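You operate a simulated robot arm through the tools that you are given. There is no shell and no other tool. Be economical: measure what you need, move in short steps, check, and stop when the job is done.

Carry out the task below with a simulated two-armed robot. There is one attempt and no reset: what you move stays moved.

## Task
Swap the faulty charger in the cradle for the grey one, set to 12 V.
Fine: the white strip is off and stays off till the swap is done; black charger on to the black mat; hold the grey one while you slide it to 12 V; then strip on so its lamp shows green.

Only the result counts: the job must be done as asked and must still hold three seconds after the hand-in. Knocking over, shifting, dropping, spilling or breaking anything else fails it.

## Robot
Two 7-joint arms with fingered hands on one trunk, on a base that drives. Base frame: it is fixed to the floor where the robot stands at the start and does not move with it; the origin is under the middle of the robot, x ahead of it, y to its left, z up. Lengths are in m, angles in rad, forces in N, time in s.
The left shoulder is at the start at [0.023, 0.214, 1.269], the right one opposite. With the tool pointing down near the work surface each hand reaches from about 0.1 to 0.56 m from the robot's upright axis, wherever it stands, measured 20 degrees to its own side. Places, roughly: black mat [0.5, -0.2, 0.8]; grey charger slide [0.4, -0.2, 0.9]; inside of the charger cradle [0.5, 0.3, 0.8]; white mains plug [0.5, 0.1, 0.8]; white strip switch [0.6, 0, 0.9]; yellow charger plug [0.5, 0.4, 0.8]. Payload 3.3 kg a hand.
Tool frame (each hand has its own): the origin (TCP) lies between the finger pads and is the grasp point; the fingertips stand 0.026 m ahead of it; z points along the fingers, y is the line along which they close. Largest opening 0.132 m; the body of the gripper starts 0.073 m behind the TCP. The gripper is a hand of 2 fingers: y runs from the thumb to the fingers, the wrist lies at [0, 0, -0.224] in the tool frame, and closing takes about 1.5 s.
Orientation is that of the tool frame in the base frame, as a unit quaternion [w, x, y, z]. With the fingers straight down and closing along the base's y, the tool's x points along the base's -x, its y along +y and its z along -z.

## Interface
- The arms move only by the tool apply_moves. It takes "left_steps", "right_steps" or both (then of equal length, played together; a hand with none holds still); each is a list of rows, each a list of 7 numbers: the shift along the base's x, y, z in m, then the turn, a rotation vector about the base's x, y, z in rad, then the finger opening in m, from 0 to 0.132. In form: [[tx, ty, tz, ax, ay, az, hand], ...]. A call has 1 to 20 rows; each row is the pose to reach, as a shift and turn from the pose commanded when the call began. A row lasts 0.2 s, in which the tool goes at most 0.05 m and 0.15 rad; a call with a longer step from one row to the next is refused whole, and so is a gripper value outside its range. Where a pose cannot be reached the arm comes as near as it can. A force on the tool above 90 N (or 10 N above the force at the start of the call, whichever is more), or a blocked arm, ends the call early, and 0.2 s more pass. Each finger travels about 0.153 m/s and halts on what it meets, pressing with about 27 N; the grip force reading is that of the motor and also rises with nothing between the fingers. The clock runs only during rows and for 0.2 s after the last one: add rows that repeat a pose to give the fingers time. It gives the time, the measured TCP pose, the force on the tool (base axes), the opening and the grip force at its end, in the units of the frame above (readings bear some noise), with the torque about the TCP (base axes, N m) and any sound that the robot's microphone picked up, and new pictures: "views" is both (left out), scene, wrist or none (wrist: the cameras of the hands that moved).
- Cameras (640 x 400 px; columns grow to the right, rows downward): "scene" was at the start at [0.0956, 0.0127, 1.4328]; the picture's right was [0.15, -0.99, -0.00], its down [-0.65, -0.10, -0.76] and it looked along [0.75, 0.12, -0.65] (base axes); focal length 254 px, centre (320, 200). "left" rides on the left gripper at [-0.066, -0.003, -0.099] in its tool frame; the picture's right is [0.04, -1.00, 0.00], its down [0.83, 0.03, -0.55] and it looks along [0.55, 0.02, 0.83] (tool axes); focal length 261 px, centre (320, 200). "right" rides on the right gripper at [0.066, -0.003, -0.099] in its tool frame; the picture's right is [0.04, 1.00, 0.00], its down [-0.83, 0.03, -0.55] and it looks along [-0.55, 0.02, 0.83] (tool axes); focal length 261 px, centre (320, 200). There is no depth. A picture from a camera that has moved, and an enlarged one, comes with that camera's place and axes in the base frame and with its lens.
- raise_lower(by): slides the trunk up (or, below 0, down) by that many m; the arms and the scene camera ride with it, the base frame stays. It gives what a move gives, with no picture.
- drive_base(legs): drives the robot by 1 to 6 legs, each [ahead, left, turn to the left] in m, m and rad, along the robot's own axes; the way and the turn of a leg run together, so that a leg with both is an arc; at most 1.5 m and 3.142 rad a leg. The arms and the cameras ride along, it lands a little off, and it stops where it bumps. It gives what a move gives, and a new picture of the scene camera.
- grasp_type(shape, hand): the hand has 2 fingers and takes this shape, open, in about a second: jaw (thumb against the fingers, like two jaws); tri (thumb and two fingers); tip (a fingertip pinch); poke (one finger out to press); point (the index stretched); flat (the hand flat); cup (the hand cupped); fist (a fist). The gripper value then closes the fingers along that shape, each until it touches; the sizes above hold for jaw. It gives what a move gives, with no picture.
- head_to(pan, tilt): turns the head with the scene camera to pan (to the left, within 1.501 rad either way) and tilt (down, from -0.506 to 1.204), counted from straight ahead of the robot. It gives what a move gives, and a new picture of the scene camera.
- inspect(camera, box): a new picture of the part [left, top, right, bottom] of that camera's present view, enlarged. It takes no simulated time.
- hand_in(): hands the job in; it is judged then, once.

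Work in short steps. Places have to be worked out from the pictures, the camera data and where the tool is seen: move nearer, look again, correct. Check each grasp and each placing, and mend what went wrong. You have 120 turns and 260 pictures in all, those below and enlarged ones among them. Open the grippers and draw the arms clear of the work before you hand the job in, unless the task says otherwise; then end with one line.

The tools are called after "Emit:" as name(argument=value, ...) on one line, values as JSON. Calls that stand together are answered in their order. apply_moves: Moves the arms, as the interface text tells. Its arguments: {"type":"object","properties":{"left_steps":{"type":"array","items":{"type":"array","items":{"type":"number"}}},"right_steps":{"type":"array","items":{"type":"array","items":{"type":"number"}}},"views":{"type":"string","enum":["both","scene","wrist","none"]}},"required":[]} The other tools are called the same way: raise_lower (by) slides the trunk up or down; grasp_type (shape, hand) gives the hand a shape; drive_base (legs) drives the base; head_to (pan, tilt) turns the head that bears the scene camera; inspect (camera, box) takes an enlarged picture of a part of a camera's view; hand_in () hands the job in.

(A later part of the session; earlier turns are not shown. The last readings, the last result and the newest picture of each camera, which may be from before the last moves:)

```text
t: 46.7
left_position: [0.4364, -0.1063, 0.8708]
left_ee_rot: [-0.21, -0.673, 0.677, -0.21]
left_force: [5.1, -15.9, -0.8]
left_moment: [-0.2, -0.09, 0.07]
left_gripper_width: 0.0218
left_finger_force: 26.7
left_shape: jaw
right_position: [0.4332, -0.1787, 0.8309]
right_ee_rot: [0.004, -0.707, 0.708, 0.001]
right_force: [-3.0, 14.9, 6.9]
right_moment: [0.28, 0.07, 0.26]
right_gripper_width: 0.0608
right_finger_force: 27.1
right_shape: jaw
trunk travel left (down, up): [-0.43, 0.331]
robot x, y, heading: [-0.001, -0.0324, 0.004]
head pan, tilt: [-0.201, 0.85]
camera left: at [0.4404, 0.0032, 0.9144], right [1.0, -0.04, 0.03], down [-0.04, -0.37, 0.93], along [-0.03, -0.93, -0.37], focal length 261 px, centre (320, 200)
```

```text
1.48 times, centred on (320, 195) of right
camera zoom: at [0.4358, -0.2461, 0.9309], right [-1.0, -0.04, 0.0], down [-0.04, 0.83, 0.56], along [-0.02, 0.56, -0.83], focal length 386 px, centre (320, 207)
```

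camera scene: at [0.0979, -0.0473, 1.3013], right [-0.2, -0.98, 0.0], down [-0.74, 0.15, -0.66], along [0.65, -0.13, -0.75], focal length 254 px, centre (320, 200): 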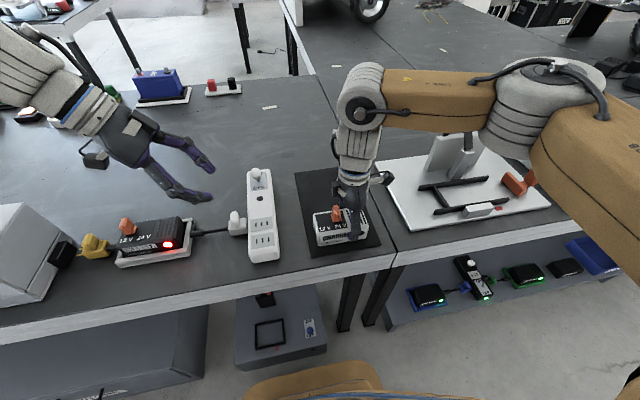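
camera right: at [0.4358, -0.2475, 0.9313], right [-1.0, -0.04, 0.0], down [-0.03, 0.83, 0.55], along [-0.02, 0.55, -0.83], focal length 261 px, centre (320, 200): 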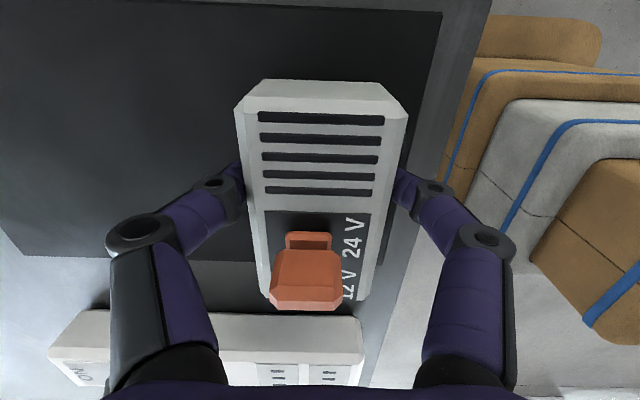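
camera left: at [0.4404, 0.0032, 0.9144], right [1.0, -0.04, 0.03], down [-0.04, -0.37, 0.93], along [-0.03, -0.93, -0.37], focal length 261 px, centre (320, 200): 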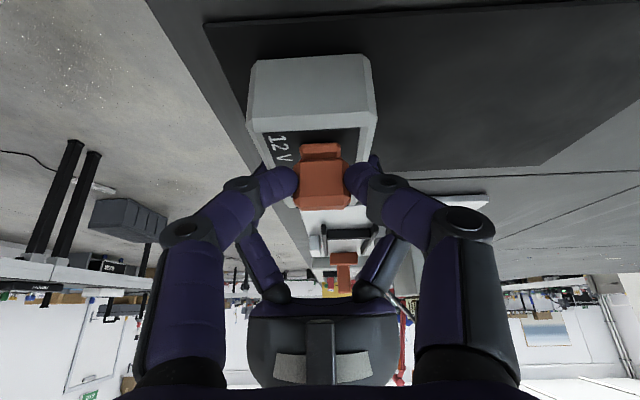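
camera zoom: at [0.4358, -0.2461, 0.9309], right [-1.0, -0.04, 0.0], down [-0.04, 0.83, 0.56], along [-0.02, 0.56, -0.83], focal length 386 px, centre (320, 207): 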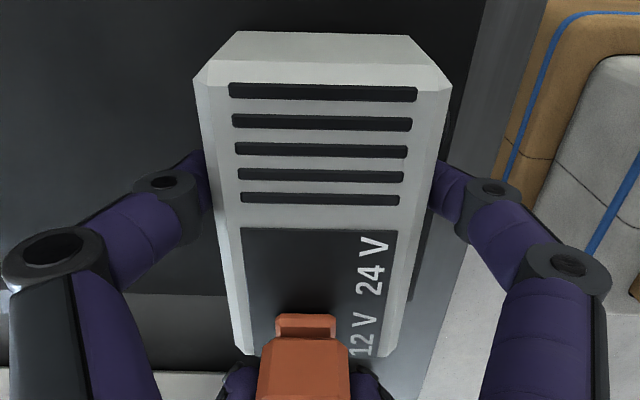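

One row was too long, so nothing moved. I'll repeat the release and retreat with shorter steps.

Emit:
apply_moves(left_steps=[[0, -0.002, 0, 0, 0, 0, 0.03], [0, -0.002, 0, 0, 0, 0, 0.05], [0, -0.002, 0, 0, 0, 0, 0.05], [0, 0.018, 0.03, 0, 0, 0, 0.05], [0, 0.04, 0.06, 0, 0, 0, 0.05], [0, 0.07, 0.09, 0, 0, 0, 0.05], [0, 0.1, 0.12, 0, 0, 0, 0.05]], views="none")

Emit:
inspect(camera="scene", box=[260, 140, 400, 260])

Emit:
inspect(camera="right", box=[200, 60, 440, 330])

```text
t: 48.3
left_position: [0.4368, -0.0045, 0.9899]
left_ee_rot: [-0.208, -0.675, 0.677, -0.21]
left_force: [0.7, -0.3, -0.6]
left_moment: [-0.01, 0.02, -0.03]
left_gripper_width: 0.0498
left_finger_force: 0.0
left_shape: jaw
right_position: [0.4341, -0.1808, 0.833]
right_ee_rot: [0.002, -0.706, 0.708, 0.0]
right_force: [-0.1, -1.6, 5.4]
right_moment: [-0.01, 0.03, -0.02]
right_gripper_width: 0.0609
right_finger_force: 26.9
right_shape: jaw
trunk travel left (down, up): [-0.43, 0.331]
robot x, y, heading: [-0.0011, -0.0301, 0.001]
head pan, tilt: [-0.201, 0.85]
```

```text
3.33 times, centred on (330, 200) of scene
camera zoom: at [0.0978, -0.0471, 1.3012], right [-0.2, -0.98, 0.0], down [-0.74, 0.15, -0.66], along [0.65, -0.13, -0.75], focal length 846 px, centre (287, 200)
```

zoom: 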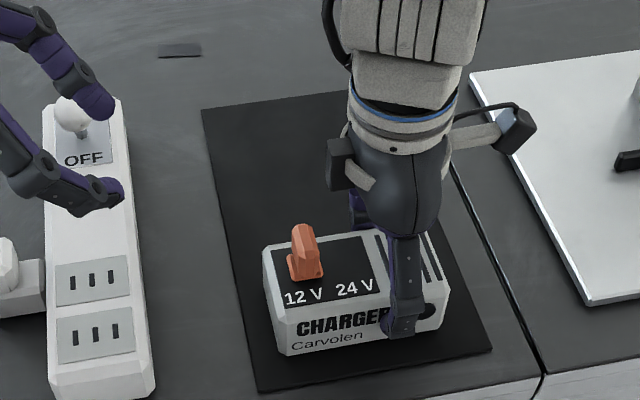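

```text
1.48 times, centred on (320, 195) of right
camera zoom: at [0.4355, -0.2474, 0.9309], right [-1.0, -0.04, 0.0], down [-0.03, 0.83, 0.55], along [-0.02, 0.55, -0.83], focal length 386 px, centre (320, 207)
```

zoom: 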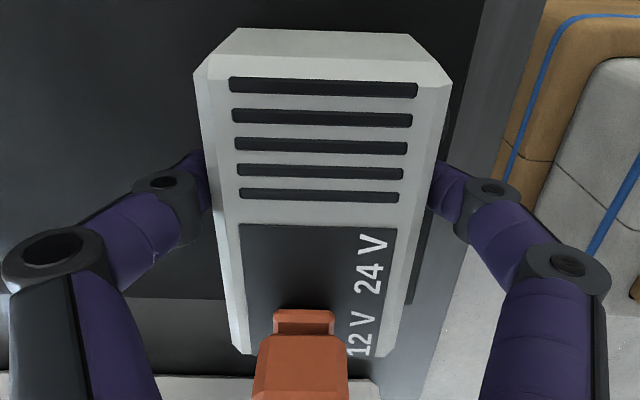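

The slide sits at 12 V. I'll shift the grey charger 2 cm towards the front of the mat to leave room behind it for the black one, then release and raise the hand.

Emit:
apply_moves(right_steps=[[0, 0, 0.012, 0, 0, 0, 0.03], [-0.01, 0, 0.015, 0, 0, 0, 0.03], [-0.02, 0, 0.015, 0, 0, 0, 0.03], [-0.02, 0, 0.004, 0, 0, 0, 0.03], [-0.02, 0, 0.001, 0, 0, 0, 0.03], [-0.02, 0, 0.001, 0, 0, 0, 0.06], [-0.02, 0, 0.001, 0, 0, 0, 0.1], [-0.02, 0, 0.001, 0, 0, 0, 0.1], [-0.02, 0, 0.05, 0, 0, 0, 0.1], [-0.02, 0, 0.1, 0, 0, 0, 0.1], [-0.02, 0, 0.15, 0, 0, 0, 0.1]], left_steps=[[0, 0.02, 0.02, 0, 0, 0, 0.05], [0, 0.04, 0.04, 0, 0, 0, 0.05], [0, 0.06, 0.06, 0.15, 0, 0, 0.05], [0, 0.08, 0.07, 0.3, 0, 0, 0.05], [0, 0.1, 0.07, 0.45, 0, 0, 0.05], [0, 0.12, 0.07, 0.6, 0, 0, 0.1], [0, 0.13, 0.07, 0.6, 0, 0, 0.1], [0, 0.13, 0.07, 0.6, 0, 0, 0.1], [0, 0.13, 0.07, 0.6, 0, 0, 0.1], [0, 0.13, 0.07, 0.6, 0, 0, 0.1], [0, 0.13, 0.07, 0.6, 0, 0, 0.1]], views="scene")

Emit:
inspect(camera="scene", box=[260, 140, 400, 260])

```text
t: 50.7
left_position: [0.439, 0.124, 1.06]
left_ee_rot: [0.0, -0.705, 0.709, 0.0]
left_force: [-0.6, 0.3, -1.0]
left_moment: [0.02, -0.01, 0.02]
left_gripper_width: 0.0997
left_finger_force: 0.0
left_shape: jaw
right_position: [0.4118, -0.1785, 0.9834]
right_ee_rot: [0.001, -0.706, 0.708, -0.002]
right_force: [-0.5, -0.4, 0.3]
right_moment: [-0.02, 0.03, 0.01]
right_gripper_width: 0.0998
right_finger_force: 0.1
right_shape: jaw
trunk travel left (down, up): [-0.43, 0.331]
robot x, y, heading: [0.0006, -0.03, 0.001]
head pan, tilt: [-0.201, 0.85]
camera scene: at [0.0972, -0.0468, 1.3013], right [-0.2, -0.98, 0.0], down [-0.74, 0.15, -0.66], along [0.65, -0.13, -0.75], focal length 254 px, centre (320, 200)
```

scene: 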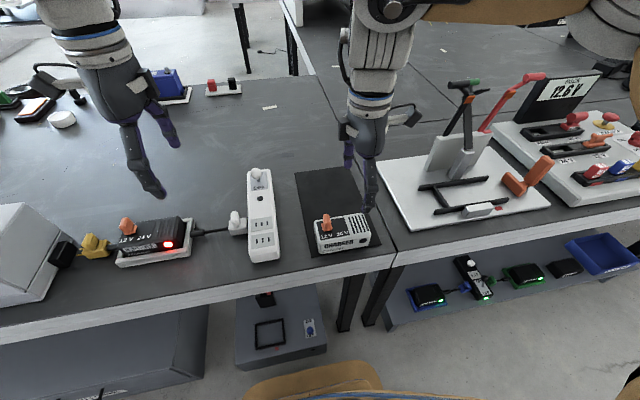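

```text
3.33 times, centred on (330, 200) of scene
camera zoom: at [0.0972, -0.0468, 1.3013], right [-0.2, -0.98, 0.0], down [-0.74, 0.15, -0.66], along [0.65, -0.13, -0.75], focal length 846 px, centre (287, 200)
```

zoom: 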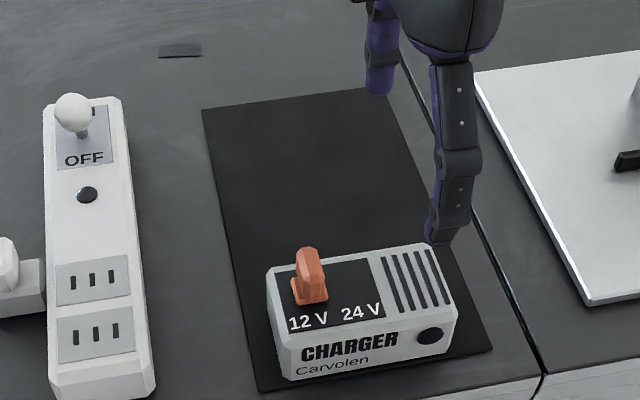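

Grey is in place, set to 12 V. I'll drive 0.12 m left so the left hand can take the black charger.

Emit:
drive_base(legs=[[0, 0.12, 0]])

Emit:
apply_moves(left_steps=[[0.02, 0.005, -0.02, 0, 0, 0, 0.1], [0.04, 0.01, -0.05, 0, 0, 0, 0.1], [0.055, 0.015, -0.08, 0, 0, 0, 0.1], [0.055, 0.015, -0.08, 0, 0, 0, 0.1]], views="wrist")

Emit:
head_to(pan=0.3, tilt=0.9)

```text
t: 51.9
left_position: [0.4388, 0.2481, 1.0585]
left_ee_rot: [-0.001, -0.706, 0.708, -0.001]
left_force: [-0.1, -0.3, -0.1]
left_moment: [-0.06, 0.0, -0.02]
left_gripper_width: 0.0998
left_finger_force: 0.0
left_shape: jaw
right_position: [0.4116, -0.0542, 0.9831]
right_ee_rot: [0.001, -0.707, 0.708, -0.001]
right_force: [-0.5, 0.3, 0.1]
right_moment: [-0.04, -0.02, 0.02]
right_gripper_width: 0.0997
right_finger_force: 0.0
right_shape: jaw
trunk travel left (down, up): [-0.43, 0.331]
robot x, y, heading: [0.0006, 0.0914, 0.0]
head pan, tilt: [-0.201, 0.85]
camera scene: at [0.098, 0.0778, 1.3012], right [-0.2, -0.98, 0.0], down [-0.74, 0.15, -0.66], along [0.65, -0.13, -0.75], focal length 254 px, centre (320, 200)
```

scene: 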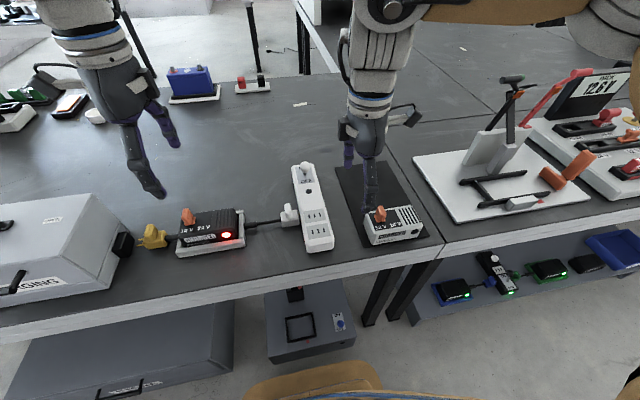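

```text
t: 52.9
left_position: [0.4938, 0.2647, 0.9809]
left_ee_rot: [0.0, -0.705, 0.709, 0.001]
left_force: [-0.3, -0.8, -0.4]
left_moment: [0.01, 0.01, 0.01]
left_gripper_width: 0.0996
left_finger_force: 0.0
left_shape: jaw
right_position: [0.4108, -0.0558, 0.9831]
right_ee_rot: [0.002, -0.706, 0.708, 0.0]
right_force: [0.0, -0.5, -0.4]
right_moment: [0.03, -0.02, 0.0]
right_gripper_width: 0.0999
right_finger_force: 0.0
right_shape: jaw
trunk travel left (down, up): [-0.43, 0.331]
robot x, y, heading: [0.0007, 0.0933, 0.0]
head pan, tilt: [-0.201, 0.85]
camera left: at [0.498, 0.3289, 1.0785], right [1.0, -0.05, 0.0], down [-0.04, -0.83, 0.55], along [-0.03, -0.55, -0.83], focal length 261 px, centre (320, 200)
```

left: 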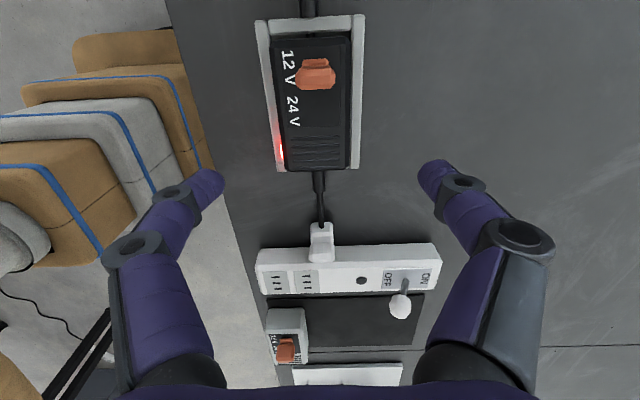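

```text
t: 53.9
left_position: [0.4942, 0.2634, 0.9803]
left_ee_rot: [0.0, -0.705, 0.709, 0.001]
left_force: [0.6, 0.3, 0.8]
left_moment: [0.01, 0.0, 0.01]
left_gripper_width: 0.0997
left_finger_force: 0.1
left_shape: jaw
right_position: [0.4124, -0.0553, 0.9832]
right_ee_rot: [0.003, -0.706, 0.708, -0.001]
right_force: [-0.8, 0.2, -0.3]
right_moment: [0.02, 0.03, -0.04]
right_gripper_width: 0.0997
right_finger_force: 0.0
right_shape: jaw
trunk travel left (down, up): [-0.43, 0.331]
robot x, y, heading: [-0.0005, 0.0928, -0.001]
head pan, tilt: [0.3, 0.901]
camera scene: at [0.0935, 0.1138, 1.2973], right [0.3, -0.96, 0.0], down [-0.75, -0.23, -0.62], along [0.59, 0.18, -0.78], focal length 254 px, centre (320, 200)
```

scene: 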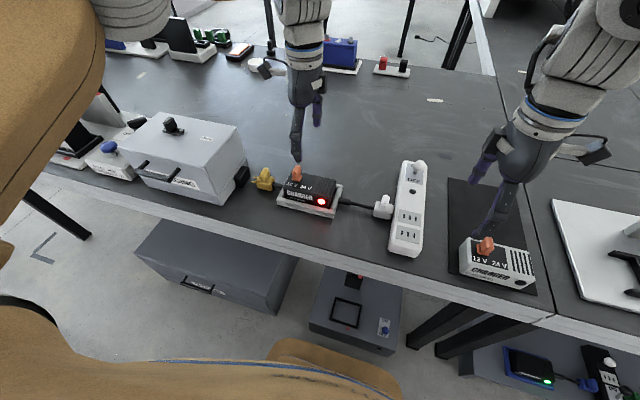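

Emit:
inspect(camera="left", box=[220, 0, 400, 200])

Emit:
inspect(camera="scene", box=[240, 120, 360, 230])

```text
2.00 times, centred on (310, 100) of left
camera zoom: at [0.4981, 0.3291, 1.0785], right [1.0, -0.05, 0.0], down [-0.04, -0.83, 0.55], along [-0.03, -0.55, -0.83], focal length 521 px, centre (340, 400)
```

zoom: 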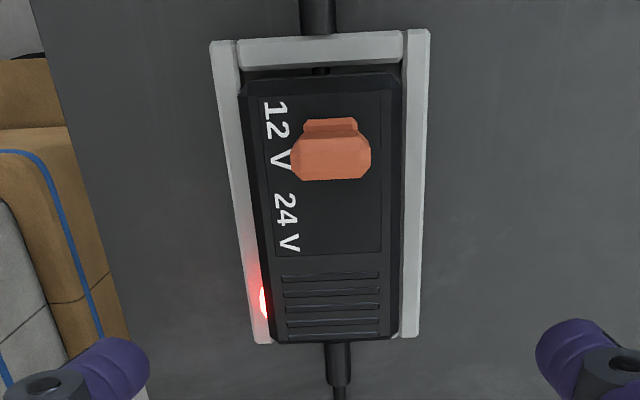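

```text
3.64 times, centred on (300, 175) of scene
camera zoom: at [0.0935, 0.1138, 1.2973], right [0.3, -0.96, 0.0], down [-0.75, -0.23, -0.62], along [0.59, 0.18, -0.78], focal length 923 px, centre (393, 291)
```

zoom: 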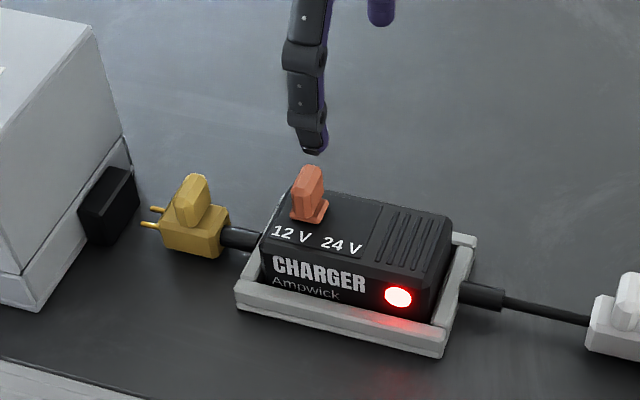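

The black charger is centred at about (0.489, 0.267), its top near z 0.843. The cradle walls reach only z ≈ 0.797, so fingertips at 0.808 clear them. I'll descend around it with the fingers still open.

Emit:
apply_moves(left_steps=[[-0.003, -0.001, -0.04, 0, 0, 0, 0.09], [-0.005, -0.0015, -0.08, 0, 0, 0, 0.09], [-0.005, -0.0015, -0.12, 0, 0, 0, 0.09], [-0.005, -0.0015, -0.146, 0, 0, 0, 0.09], [-0.005, -0.0015, -0.146, 0, 0, 0, 0.09]], views="wrist")

Emit:
inspect(camera="scene", box=[240, 120, 360, 230])

```text
t: 55.1
left_position: [0.4911, 0.2611, 0.8319]
left_ee_rot: [0.0, -0.706, 0.709, 0.0]
left_force: [0.1, 0.0, 0.6]
left_moment: [0.0, 0.01, 0.01]
left_gripper_width: 0.0906
left_finger_force: 0.0
left_shape: jaw
right_position: [0.4131, -0.0556, 0.9822]
right_ee_rot: [0.002, -0.706, 0.708, 0.0]
right_force: [0.0, 0.3, 0.4]
right_moment: [0.01, -0.03, -0.01]
right_gripper_width: 0.0999
right_finger_force: 0.1
right_shape: jaw
trunk travel left (down, up): [-0.43, 0.331]
robot x, y, heading: [0.0006, 0.0908, 0.002]
head pan, tilt: [0.3, 0.901]
camera left: at [0.4937, 0.3265, 0.9309], right [1.0, -0.05, 0.0], down [-0.04, -0.83, 0.55], along [-0.03, -0.55, -0.83], focal length 261 px, centre (320, 200)
```

left: 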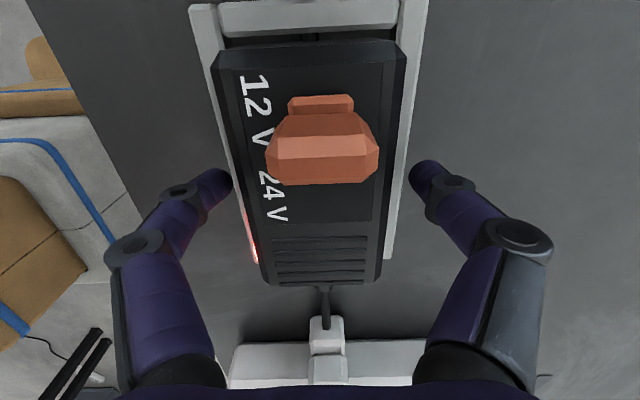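

```text
3.64 times, centred on (300, 175) of scene
camera zoom: at [0.0934, 0.1138, 1.2974], right [0.3, -0.95, 0.0], down [-0.75, -0.23, -0.62], along [0.59, 0.18, -0.78], focal length 923 px, centre (393, 291)
```

zoom: 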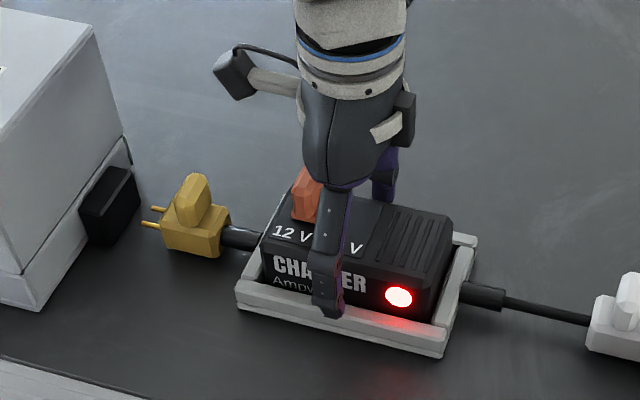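

I'm about 2 mm off in x. I'll correct that and close gently.

Emit:
apply_moves(left_steps=[[-0.002, 0, 0.001, 0, 0, 0, 0.09], [-0.002, 0, 0.001, 0, 0, 0, 0.075], [-0.002, 0, 0.001, 0, 0, 0, 0.068], [-0.002, 0, 0.001, 0, 0, 0, 0.064], [-0.002, 0, 0.001, 0, 0, 0, 0.06], [-0.002, 0, 0.001, 0, 0, 0, 0.03], [-0.002, 0, 0.001, 0, 0, 0, 0.03], [-0.002, 0, 0.001, 0, 0, 0, 0.03]], views="wrist")

Emit:
inspect(camera="scene", box=[240, 120, 360, 230])

```text
t: 56.9
left_position: [0.4889, 0.2604, 0.8336]
left_ee_rot: [0.0, -0.705, 0.709, 0.002]
left_force: [1.1, 0.2, -0.7]
left_moment: [-0.03, -0.04, 0.01]
left_gripper_width: 0.0609
left_finger_force: 26.9
left_shape: jaw
right_position: [0.4123, -0.0563, 0.9814]
right_ee_rot: [0.002, -0.707, 0.707, -0.001]
right_force: [0.2, 0.2, 0.2]
right_moment: [-0.01, -0.03, 0.0]
right_gripper_width: 0.0998
right_finger_force: 0.0
right_shape: jaw
trunk travel left (down, up): [-0.43, 0.331]
robot x, y, heading: [-0.0064, 0.0913, -0.005]
head pan, tilt: [0.3, 0.901]
camera left: at [0.4917, 0.3261, 0.9329], right [1.0, -0.05, 0.0], down [-0.04, -0.83, 0.55], along [-0.03, -0.55, -0.83], focal length 261 px, centre (320, 200)
```

left: 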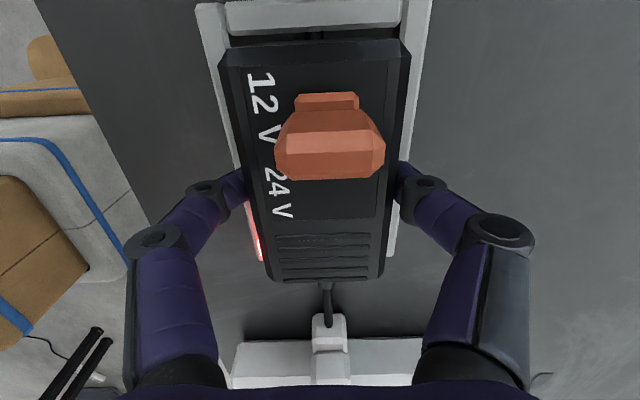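

```text
3.64 times, centred on (300, 175) of scene
camera zoom: at [0.0936, 0.1138, 1.2973], right [0.3, -0.95, 0.0], down [-0.75, -0.23, -0.62], along [0.59, 0.18, -0.78], focal length 923 px, centre (393, 291)
```

zoom: 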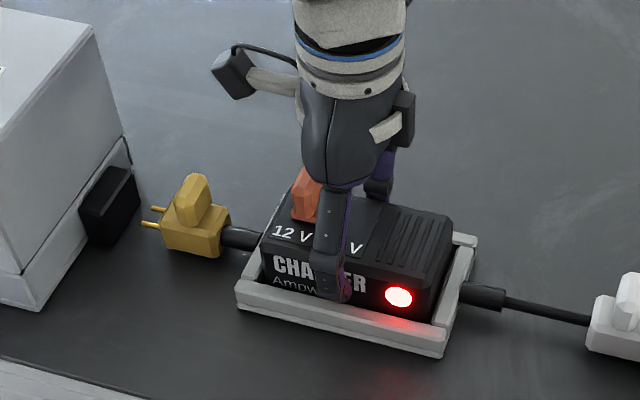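

Firm grip at (0.489, 0.260, 0.834), which I'll keep as the reference for inserting the grey charger. I'll lift 4 cm and check that the leads stay with the cradle.

Emit:
apply_moves(left_steps=[[0, 0, 0.01, 0, 0, 0, 0.03], [0, 0, 0.02, 0, 0, 0, 0.03], [0, 0, 0.03, 0, 0, 0, 0.03], [0, 0, 0.04, 0, 0, 0, 0.03]], views="wrist")

Emit:
inspect(camera="scene", box=[240, 120, 360, 230])

```text
t: 57.9
left_position: [0.4881, 0.2606, 0.8743]
left_ee_rot: [-0.001, -0.705, 0.709, -0.001]
left_force: [0.3, 1.4, -5.7]
left_moment: [0.0, 0.01, 0.01]
left_gripper_width: 0.061
left_finger_force: 27.1
left_shape: jaw
right_position: [0.4116, -0.0553, 0.9821]
right_ee_rot: [0.002, -0.707, 0.707, 0.0]
right_force: [-0.4, -0.4, 0.3]
right_moment: [-0.03, 0.03, -0.02]
right_gripper_width: 0.0997
right_finger_force: 0.0
right_shape: jaw
trunk travel left (down, up): [-0.43, 0.331]
robot x, y, heading: [0.0005, 0.0901, 0.001]
head pan, tilt: [0.3, 0.901]
camera left: at [0.4912, 0.3267, 0.9722], right [1.0, -0.05, 0.0], down [-0.04, -0.83, 0.55], along [-0.03, -0.55, -0.83], focal length 261 px, centre (320, 200)
```

left: 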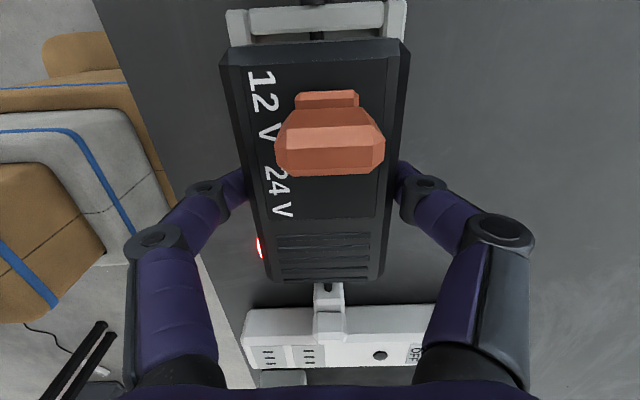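

```text
3.64 times, centred on (300, 175) of scene
camera zoom: at [0.0937, 0.1139, 1.2973], right [0.3, -0.95, 0.0], down [-0.75, -0.23, -0.62], along [0.59, 0.18, -0.78], focal length 923 px, centre (393, 291)
```

zoom: 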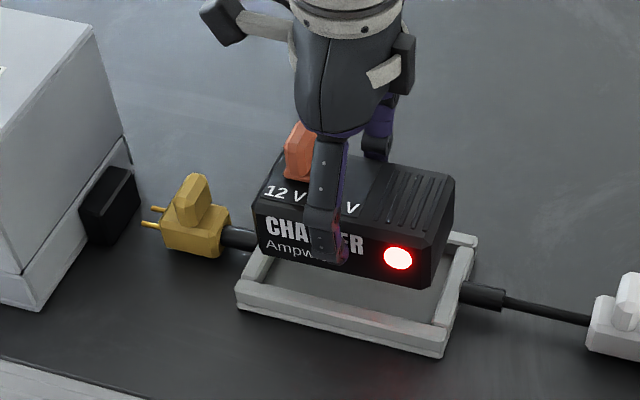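

The charger came out level and the cradle and leads stayed. I'll raise it to z ≈ 1.0, look into the cradle, then drive right.

Emit:
apply_moves(left_steps=[[0, 0, 0.04, 0, 0, 0, 0.03], [-0.02, 0, 0.08, 0, 0, 0, 0.03], [-0.04, 0, 0.12, 0, 0, 0, 0.03], [-0.05, 0, 0.13, 0, 0, 0, 0.03]], right_steps=[[0, 0, 0.04, 0, 0, 0, 0.1], [0, 0, 0.08, 0, 0, 0, 0.1], [0, 0, 0.12, 0, 0, 0, 0.1], [0, 0, 0.13, 0, 0, 0, 0.1]], views="none")

Emit:
inspect(camera="scene", box=[240, 120, 360, 230])

Emit:
drive_base(legs=[[0, -0.43, 0]])

```text
t: 58.9
left_position: [0.435, 0.2601, 1.0059]
left_ee_rot: [-0.001, -0.707, 0.708, 0.001]
left_force: [0.8, -0.2, -4.5]
left_moment: [-0.01, 0.05, -0.03]
left_gripper_width: 0.0608
left_finger_force: 27.7
left_shape: jaw
right_position: [0.4142, -0.0568, 1.1124]
right_ee_rot: [0.001, -0.707, 0.708, 0.0]
right_force: [-0.8, 0.4, -0.4]
right_moment: [0.0, -0.01, -0.04]
right_gripper_width: 0.0999
right_finger_force: 0.1
right_shape: jaw
trunk travel left (down, up): [-0.43, 0.331]
robot x, y, heading: [0.0019, 0.089, 0.005]
head pan, tilt: [0.3, 0.901]
```

```text
3.64 times, centred on (300, 175) of scene
camera zoom: at [0.0941, 0.114, 1.2972], right [0.3, -0.95, 0.0], down [-0.75, -0.23, -0.62], along [0.59, 0.18, -0.78], focal length 923 px, centre (393, 291)
```

zoom: 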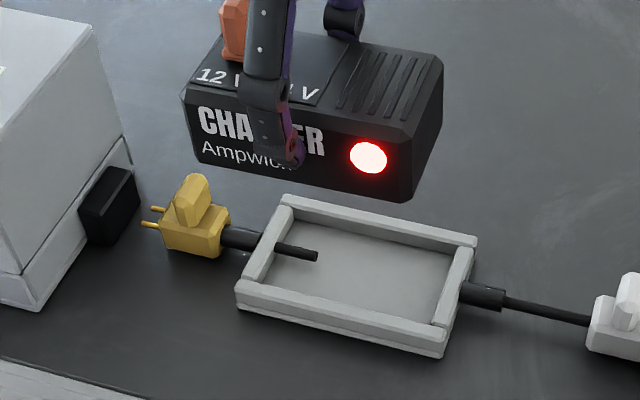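

```text
t: 61.5
left_position: [0.437, -0.169, 1.0054]
left_ee_rot: [0.0, -0.707, 0.707, 0.002]
left_force: [0.6, -0.7, -4.2]
left_moment: [-0.02, 0.02, 0.02]
left_gripper_width: 0.0609
left_finger_force: 27.0
left_shape: jaw
right_position: [0.4152, -0.4882, 1.1113]
right_ee_rot: [-0.001, 0.708, -0.707, 0.0]
right_force: [0.2, -0.1, -1.2]
right_moment: [-0.01, -0.03, -0.01]
right_gripper_width: 0.0999
right_finger_force: 0.1
right_shape: jaw
trunk travel left (down, up): [-0.43, 0.331]
robot x, y, heading: [0.003, -0.3424, 0.005]
head pan, tilt: [0.3, 0.901]
camera scene: at [0.0947, -0.3182, 1.2973], right [0.3, -0.95, 0.0], down [-0.75, -0.23, -0.62], along [0.59, 0.19, -0.78], focal length 254 px, centre (320, 200)
```

scene: 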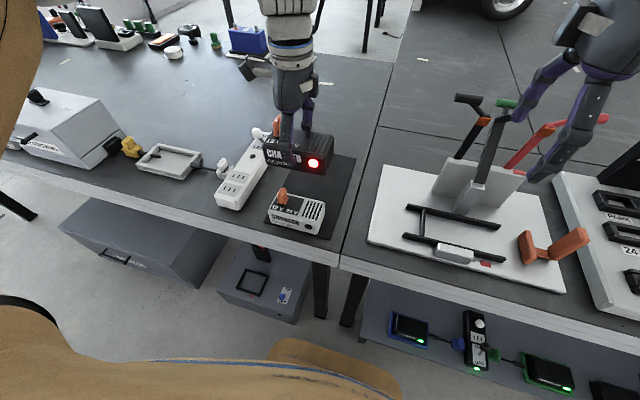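

The cradle is clear. I'm now over the mat with the black charger in hand. I'll move to x ≈ 0.518, behind the grey one, and go down to just above the mat.

Emit:
apply_moves(left_steps=[[0.03, 0, -0.01, 0, 0, 0, 0.03], [0.06, 0, -0.02, 0, 0, 0, 0.03], [0.081, 0, -0.04, 0, 0, 0, 0.03], [0.081, 0, -0.08, 0, 0, 0, 0.03], [0.081, 0, -0.12, 0, 0, 0, 0.03], [0.081, 0, -0.15, 0, 0, 0, 0.03], [0.081, 0, -0.15, 0, 0, 0, 0.03]], views="both")

Emit:
inspect(camera="scene", box=[220, 110, 380, 250])

```text
t: 63.1
left_position: [0.5195, -0.169, 0.8562]
left_ee_rot: [-0.001, -0.706, 0.708, 0.0]
left_force: [0.2, 0.1, -4.0]
left_moment: [0.02, 0.01, -0.01]
left_gripper_width: 0.0608
left_finger_force: 27.0
left_shape: jaw
right_position: [0.4129, -0.4869, 1.1108]
right_ee_rot: [0.001, -0.707, 0.707, 0.0]
right_force: [0.6, 0.7, 0.3]
right_moment: [0.02, 0.0, 0.0]
right_gripper_width: 0.1
right_finger_force: 0.1
right_shape: jaw
trunk travel left (down, up): [-0.43, 0.331]
robot x, y, heading: [0.0005, -0.3423, 0.004]
head pan, tilt: [0.3, 0.901]
camera scene: at [0.0946, -0.3176, 1.2973], right [0.3, -0.95, 0.0], down [-0.75, -0.23, -0.62], along [0.59, 0.19, -0.78], focal length 254 px, centre (320, 200)
camera left: at [0.5221, -0.1036, 0.9545], right [1.0, -0.04, 0.0], down [-0.04, -0.83, 0.55], along [-0.02, -0.55, -0.83], focal length 261 px, centre (320, 200)
```

scene: 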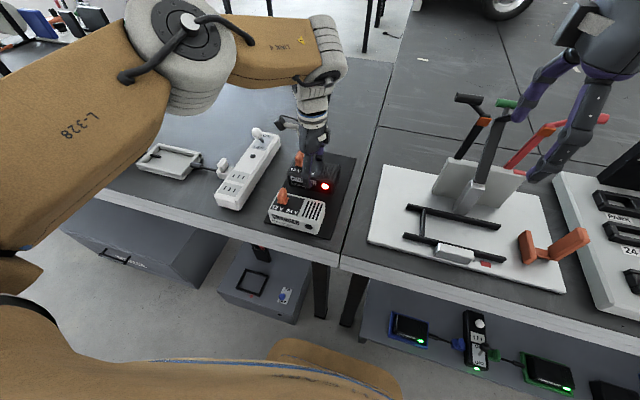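
left: 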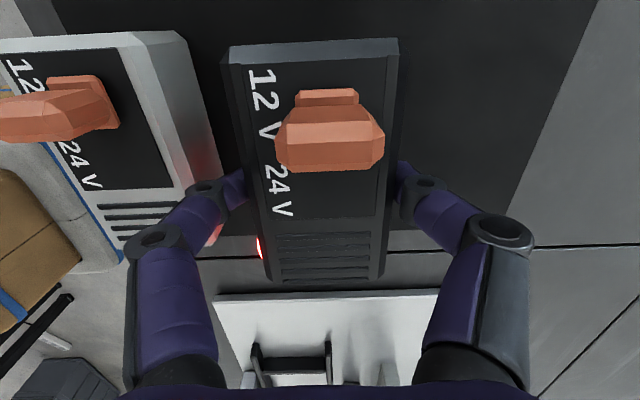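

```text
2.86 times, centred on (300, 180) of scene
camera zoom: at [0.0946, -0.3176, 1.2973], right [0.3, -0.95, 0.0], down [-0.75, -0.23, -0.62], along [0.59, 0.19, -0.78], focal length 725 px, centre (377, 257)
```

zoom: 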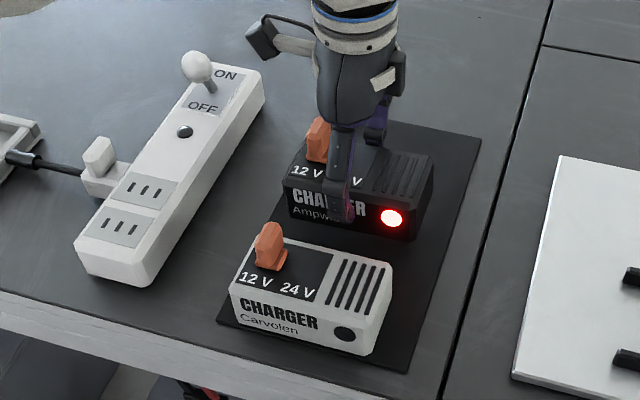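

It is over the mat and clear of the grey one. I'll lower it onto the mat.

Emit:
apply_moves(left_steps=[[0, -0.008, -0.012, 0, 0, 0, 0.03], [0, -0.008, -0.02, 0, 0, 0, 0.03], [0, -0.008, -0.024, 0, 0, 0, 0.03], [0, -0.008, -0.026, 0, 0, 0, 0.03]], views="wrist")

Emit:
inspect(camera="scene", box=[220, 110, 380, 250])

```text
t: 64.1
left_position: [0.5179, -0.1778, 0.8313]
left_ee_rot: [-0.001, 0.707, -0.707, 0.001]
left_force: [0.1, 2.5, 12.6]
left_moment: [0.06, -0.03, -0.03]
left_gripper_width: 0.0611
left_finger_force: 27.2
left_shape: jaw
right_position: [0.4137, -0.4885, 1.1116]
right_ee_rot: [0.002, -0.706, 0.708, -0.002]
right_force: [-0.1, -0.1, -0.2]
right_moment: [0.05, 0.01, -0.01]
right_gripper_width: 0.0996
right_finger_force: 0.0
right_shape: jaw
trunk travel left (down, up): [-0.43, 0.331]
robot x, y, heading: [0.001, -0.3416, 0.008]
head pan, tilt: [0.3, 0.901]
camera left: at [0.521, -0.1116, 0.9293], right [1.0, -0.04, 0.0], down [-0.04, -0.83, 0.55], along [-0.02, -0.55, -0.83], focal length 261 px, centre (320, 200)
```

left: 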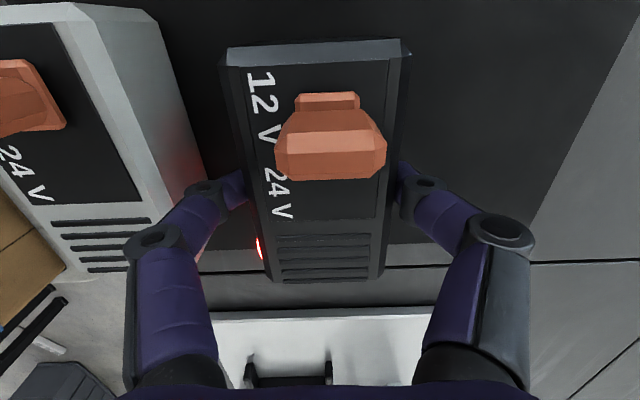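

```text
2.86 times, centred on (300, 180) of scene
camera zoom: at [0.0934, -0.3175, 1.2977], right [0.3, -0.95, 0.0], down [-0.75, -0.23, -0.62], along [0.59, 0.19, -0.78], focal length 725 px, centre (377, 257)
```

zoom: 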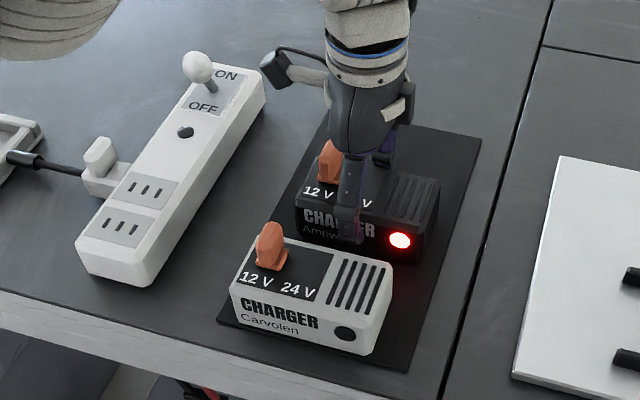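

Black is down on the mat. I'll release with a modest opening and rise straight up.

Emit:
apply_moves(left_steps=[[0, 0, 0.002, 0, 0, 0, 0.06], [0, 0, 0.002, 0, 0, 0, 0.078], [0, 0, 0.002, 0, 0, 0, 0.078], [0, 0, 0.03, 0, 0, 0, 0.078], [0, 0, 0.07, 0, 0, 0, 0.08], [0, 0, 0.11, 0, 0, 0, 0.09], [-0.03, 0, 0.12, 0, 0, 0, 0.1], [-0.06, 0, 0.12, 0, 0, 0, 0.1], [-0.09, 0, 0.12, 0, 0, 0, 0.1], [-0.104, 0, 0.12, 0, 0, 0, 0.1], [-0.104, 0, 0.12, 0, 0, 0, 0.1]], views="both")

Emit:
inspect(camera="left", box=[200, 0, 440, 200])

```text
t: 66.5
left_position: [0.4136, -0.1776, 0.9512]
left_ee_rot: [0.0, -0.706, 0.708, 0.0]
left_force: [-0.8, 0.7, -0.3]
left_moment: [-0.01, -0.01, 0.0]
left_gripper_width: 0.0998
left_finger_force: 0.0
left_shape: jaw
right_position: [0.4148, -0.4866, 1.1114]
right_ee_rot: [0.002, -0.707, 0.708, 0.0]
right_force: [-0.1, 0.2, 0.5]
right_moment: [0.0, 0.0, 0.0]
right_gripper_width: 0.1
right_finger_force: 0.1
right_shape: jaw
trunk travel left (down, up): [-0.43, 0.331]
robot x, y, heading: [0.0025, -0.3417, 0.004]
head pan, tilt: [0.3, 0.901]
camera scene: at [0.0944, -0.3174, 1.2973], right [0.3, -0.95, 0.0], down [-0.75, -0.23, -0.62], along [0.59, 0.19, -0.78], focal length 254 px, centre (320, 200)
camera left: at [0.417, -0.1117, 1.0489], right [1.0, -0.04, 0.0], down [-0.04, -0.83, 0.55], along [-0.02, -0.55, -0.83], focal length 261 px, centre (320, 200)
```

scene: 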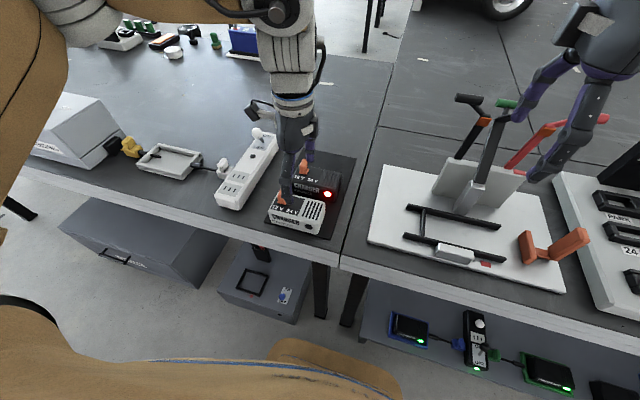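
left: 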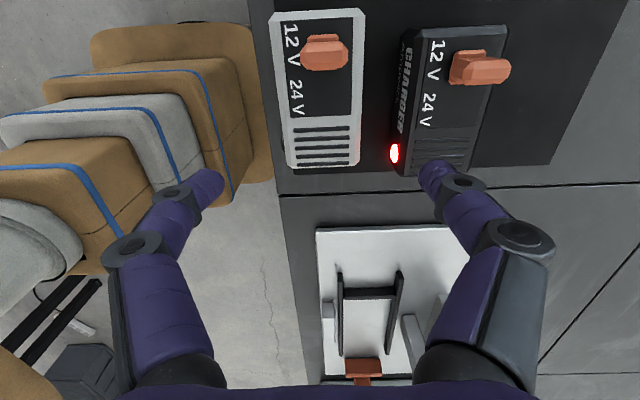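

```text
2.00 times, centred on (320, 100) of left
camera zoom: at [0.417, -0.1117, 1.0489], right [1.0, -0.04, 0.0], down [-0.04, -0.83, 0.55], along [-0.02, -0.55, -0.83], focal length 521 px, centre (320, 400)
```

zoom: 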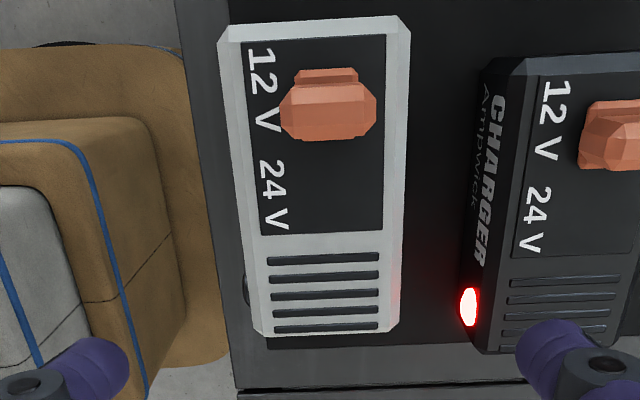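

Black stands on the mat. The grey charger is at about (0.416, −0.158). I'll line up so the grip matches the one I used on black, and descend with a modest opening.

Emit:
apply_moves(left_steps=[[0.0024, 0.0136, -0.03, 0, 0, 0, 0.085], [0.0024, 0.0136, -0.07, 0, 0, 0, 0.085], [0.0024, 0.0136, -0.1, 0, 0, 0, 0.085], [0.0024, 0.0136, -0.118, 0, 0, 0, 0.085], [0.0024, 0.0136, -0.118, 0, 0, 0, 0.085]], views="wrist")

Emit:
inspect(camera="scene", box=[220, 110, 380, 250])

```text
t: 67.7
left_position: [0.4151, -0.1619, 0.8306]
left_ee_rot: [0.0, 0.707, -0.707, 0.0]
left_force: [0.1, 0.0, -0.1]
left_moment: [0.0, -0.02, -0.02]
left_gripper_width: 0.0854
left_finger_force: 0.2
left_shape: jaw
right_position: [0.4132, -0.4866, 1.1121]
right_ee_rot: [-0.002, 0.707, -0.707, 0.001]
right_force: [-0.7, -0.3, 0.1]
right_moment: [0.03, 0.0, 0.03]
right_gripper_width: 0.0998
right_finger_force: 0.1
right_shape: jaw
trunk travel left (down, up): [-0.43, 0.331]
robot x, y, heading: [0.004, -0.3373, 0.007]
head pan, tilt: [0.3, 0.901]
camera left: at [0.4193, -0.0979, 0.9295], right [1.0, -0.04, 0.0], down [-0.04, -0.83, 0.55], along [-0.02, -0.55, -0.83], focal length 261 px, centre (320, 200)
```

left: 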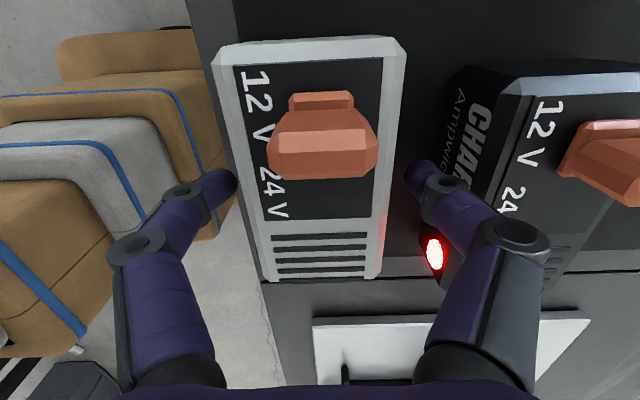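

```text
2.86 times, centred on (300, 180) of scene
camera zoom: at [0.0943, -0.3174, 1.2973], right [0.3, -0.95, 0.0], down [-0.75, -0.23, -0.62], along [0.59, 0.19, -0.78], focal length 725 px, centre (377, 257)
```

zoom: 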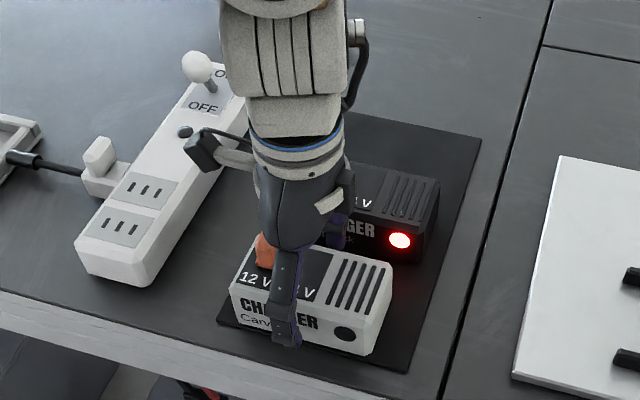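

The image matches the black reference within a pixel or two. I'll correct x by −3 mm, close, and lift.

Emit:
apply_moves(left_steps=[[-0.003, 0, 0.001, 0, 0, 0, 0.085], [-0.003, 0, 0.001, 0, 0, 0, 0.07], [-0.003, 0, 0.001, 0, 0, 0, 0.06], [-0.003, 0, 0.001, 0, 0, 0, 0.03], [-0.003, 0, 0.001, 0, 0, 0, 0.03], [-0.003, 0, 0.001, 0, 0, 0, 0.03], [-0.003, 0, 0.015, 0, 0, 0, 0.03], [-0.003, 0, 0.04, 0, 0, 0, 0.03], [-0.003, 0, 0.06, 0, 0, 0, 0.03]], views="wrist")

Emit:
inspect(camera="scene", box=[220, 110, 380, 250])

```text
t: 69.7
left_position: [0.4154, -0.163, 0.8906]
left_ee_rot: [0.001, -0.706, 0.708, 0.0]
left_force: [0.0, 0.0, -3.7]
left_moment: [-0.02, -0.03, -0.02]
left_gripper_width: 0.0608
left_finger_force: 27.0
left_shape: jaw
right_position: [0.4148, -0.487, 1.1112]
right_ee_rot: [-0.002, 0.707, -0.707, 0.001]
right_force: [-0.3, -1.3, 0.8]
right_moment: [0.0, 0.01, -0.01]
right_gripper_width: 0.0998
right_finger_force: 0.1
right_shape: jaw
trunk travel left (down, up): [-0.43, 0.331]
robot x, y, heading: [0.0028, -0.3393, 0.003]
head pan, tilt: [0.3, 0.901]
camera left: at [0.4183, -0.0981, 0.9891], right [1.0, -0.04, 0.0], down [-0.03, -0.83, 0.55], along [-0.03, -0.55, -0.83], focal length 261 px, centre (320, 200)
```

left: 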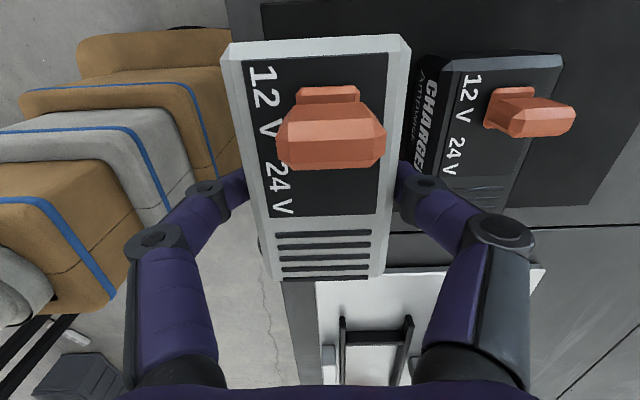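

```text
2.86 times, centred on (300, 180) of scene
camera zoom: at [0.0945, -0.3175, 1.2973], right [0.3, -0.95, 0.0], down [-0.75, -0.23, -0.62], along [0.59, 0.19, -0.78], focal length 725 px, centre (377, 257)
```

zoom: 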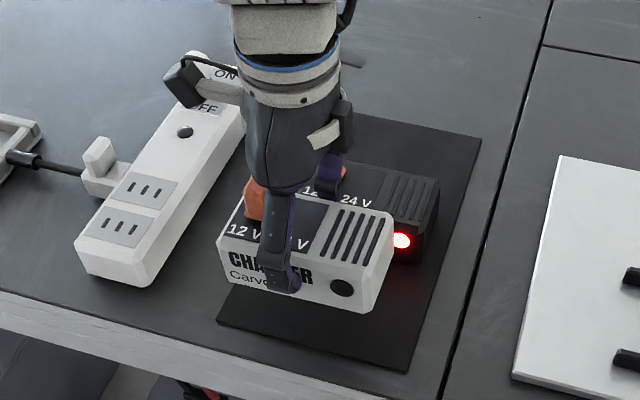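

Held level and matching the reference within about 1–2 mm. I'll raise it and drive back left to the cradle.

Emit:
apply_moves(left_steps=[[0, 0, 0.04, 0, 0, 0, 0.03], [0.01, 0, 0.08, 0, 0, 0, 0.03], [0.03, 0, 0.115, 0, 0, 0, 0.03]], views="none")

Emit:
drive_base(legs=[[0, 0.425, 0]])

```text
t: 70.5
left_position: [0.443, -0.1669, 1.0075]
left_ee_rot: [0.0, -0.705, 0.709, 0.0]
left_force: [0.1, 0.1, -4.3]
left_moment: [0.01, 0.02, 0.0]
left_gripper_width: 0.061
left_finger_force: 26.9
left_shape: jaw
right_position: [0.4146, -0.4886, 1.1118]
right_ee_rot: [0.002, -0.707, 0.707, 0.0]
right_force: [0.4, 0.8, -0.7]
right_moment: [0.0, -0.03, 0.03]
right_gripper_width: 0.0996
right_finger_force: 0.1
right_shape: jaw
trunk travel left (down, up): [-0.43, 0.331]
robot x, y, heading: [-0.0021, -0.3401, 0.005]
head pan, tilt: [0.3, 0.901]
```

```text
t: 73.1
left_position: [0.4416, 0.2624, 1.006]
left_ee_rot: [0.001, 0.707, -0.707, 0.0]
left_force: [-0.7, -0.5, -3.9]
left_moment: [-0.06, -0.01, -0.02]
left_gripper_width: 0.061
left_finger_force: 26.9
left_shape: jaw
right_position: [0.4115, -0.0604, 1.1118]
right_ee_rot: [-0.001, 0.708, -0.706, 0.0]
right_force: [-0.4, 0.2, -1.3]
right_moment: [-0.03, -0.02, -0.02]
right_gripper_width: 0.0999
right_finger_force: 0.0
right_shape: jaw
trunk travel left (down, up): [-0.43, 0.331]
robot x, y, heading: [-0.0011, 0.0843, 0.008]
head pan, tilt: [0.3, 0.901]
camera scene: at [0.0926, 0.1092, 1.2973], right [0.3, -0.95, 0.0], down [-0.75, -0.24, -0.62], along [0.59, 0.19, -0.78], focal length 254 px, centre (320, 200)
```

scene: 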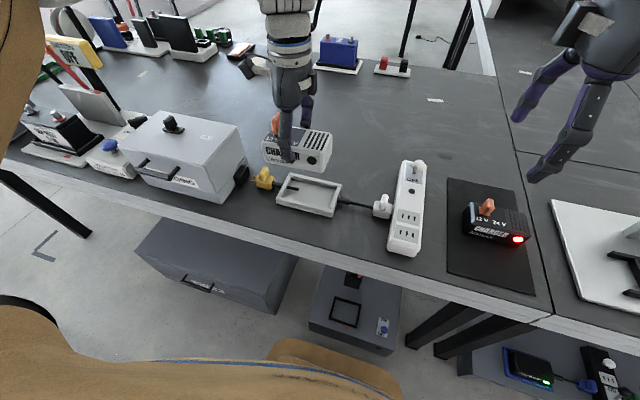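

I'll move over the cradle to about 4 cm above the seat and check alignment.

Emit:
apply_moves(left_steps=[[0.02, -0.002, -0.02, 0, 0, 0, 0.03], [0.047, -0.0034, -0.05, 0, 0, 0, 0.03], [0.047, -0.0034, -0.09, 0, 0, 0, 0.03], [0.047, -0.0034, -0.131, 0, 0, 0, 0.03], [0.047, -0.0034, -0.131, 0, 0, 0, 0.03]], views="wrist")

Emit:
inspect(camera="scene", box=[240, 120, 360, 230])

Emit:
inspect(camera="left", box=[190, 0, 430, 120])

```text
t: 74.3
left_position: [0.4861, 0.2592, 0.8738]
left_ee_rot: [0.0, -0.707, 0.707, 0.001]
left_force: [-0.2, 0.4, -4.4]
left_moment: [0.02, 0.02, -0.01]
left_gripper_width: 0.0608
left_finger_force: 27.2
left_shape: jaw
right_position: [0.4132, -0.0607, 1.1123]
right_ee_rot: [-0.002, 0.709, -0.706, 0.001]
right_force: [-0.1, -0.3, 0.2]
right_moment: [0.02, 0.01, -0.03]
right_gripper_width: 0.0998
right_finger_force: 0.1
right_shape: jaw
trunk travel left (down, up): [-0.43, 0.331]
robot x, y, heading: [-0.002, 0.089, 0.002]
head pan, tilt: [0.3, 0.901]
camera left: at [0.4897, 0.3242, 0.9726], right [1.0, -0.04, 0.0], down [-0.03, -0.83, 0.55], along [-0.02, -0.55, -0.83], focal length 261 px, centre (320, 200)
```

left: 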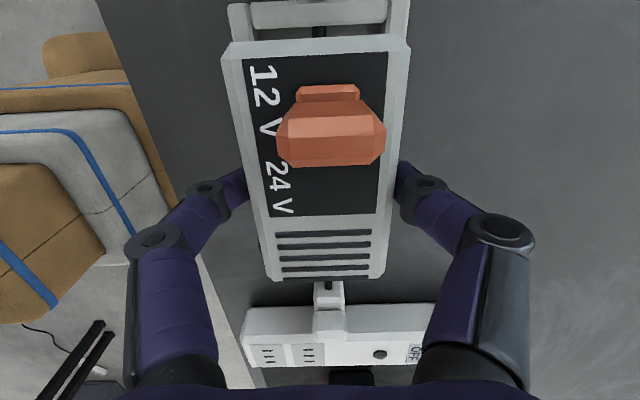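

```text
3.64 times, centred on (300, 175) of scene
camera zoom: at [0.0923, 0.1083, 1.2973], right [0.3, -0.95, 0.0], down [-0.75, -0.24, -0.62], along [0.59, 0.19, -0.78], focal length 923 px, centre (393, 291)
```

zoom: 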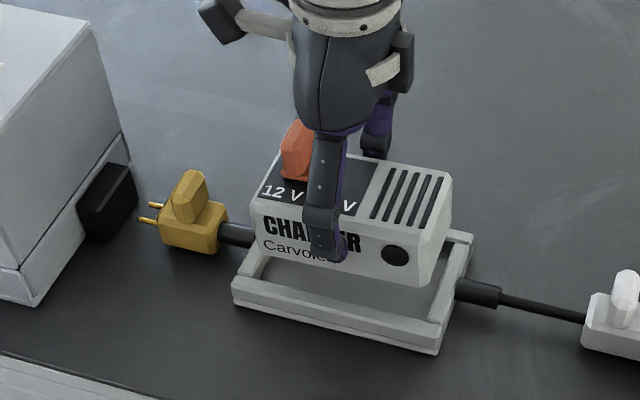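

```text
2.67 times, centred on (310, 60) of left
camera zoom: at [0.4897, 0.3242, 0.9726], right [1.0, -0.04, 0.0], down [-0.03, -0.83, 0.55], along [-0.02, -0.55, -0.83], focal length 695 px, centre (347, 573)
```

zoom: 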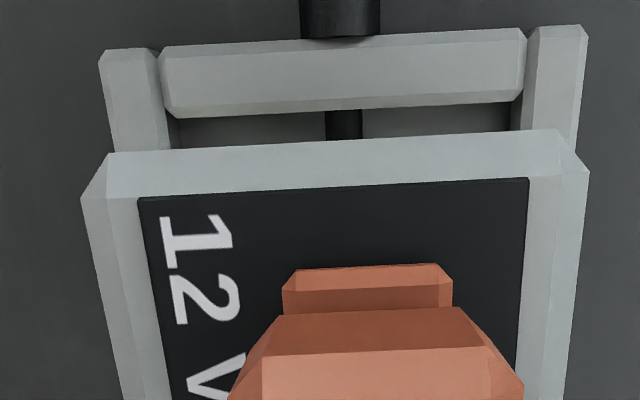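

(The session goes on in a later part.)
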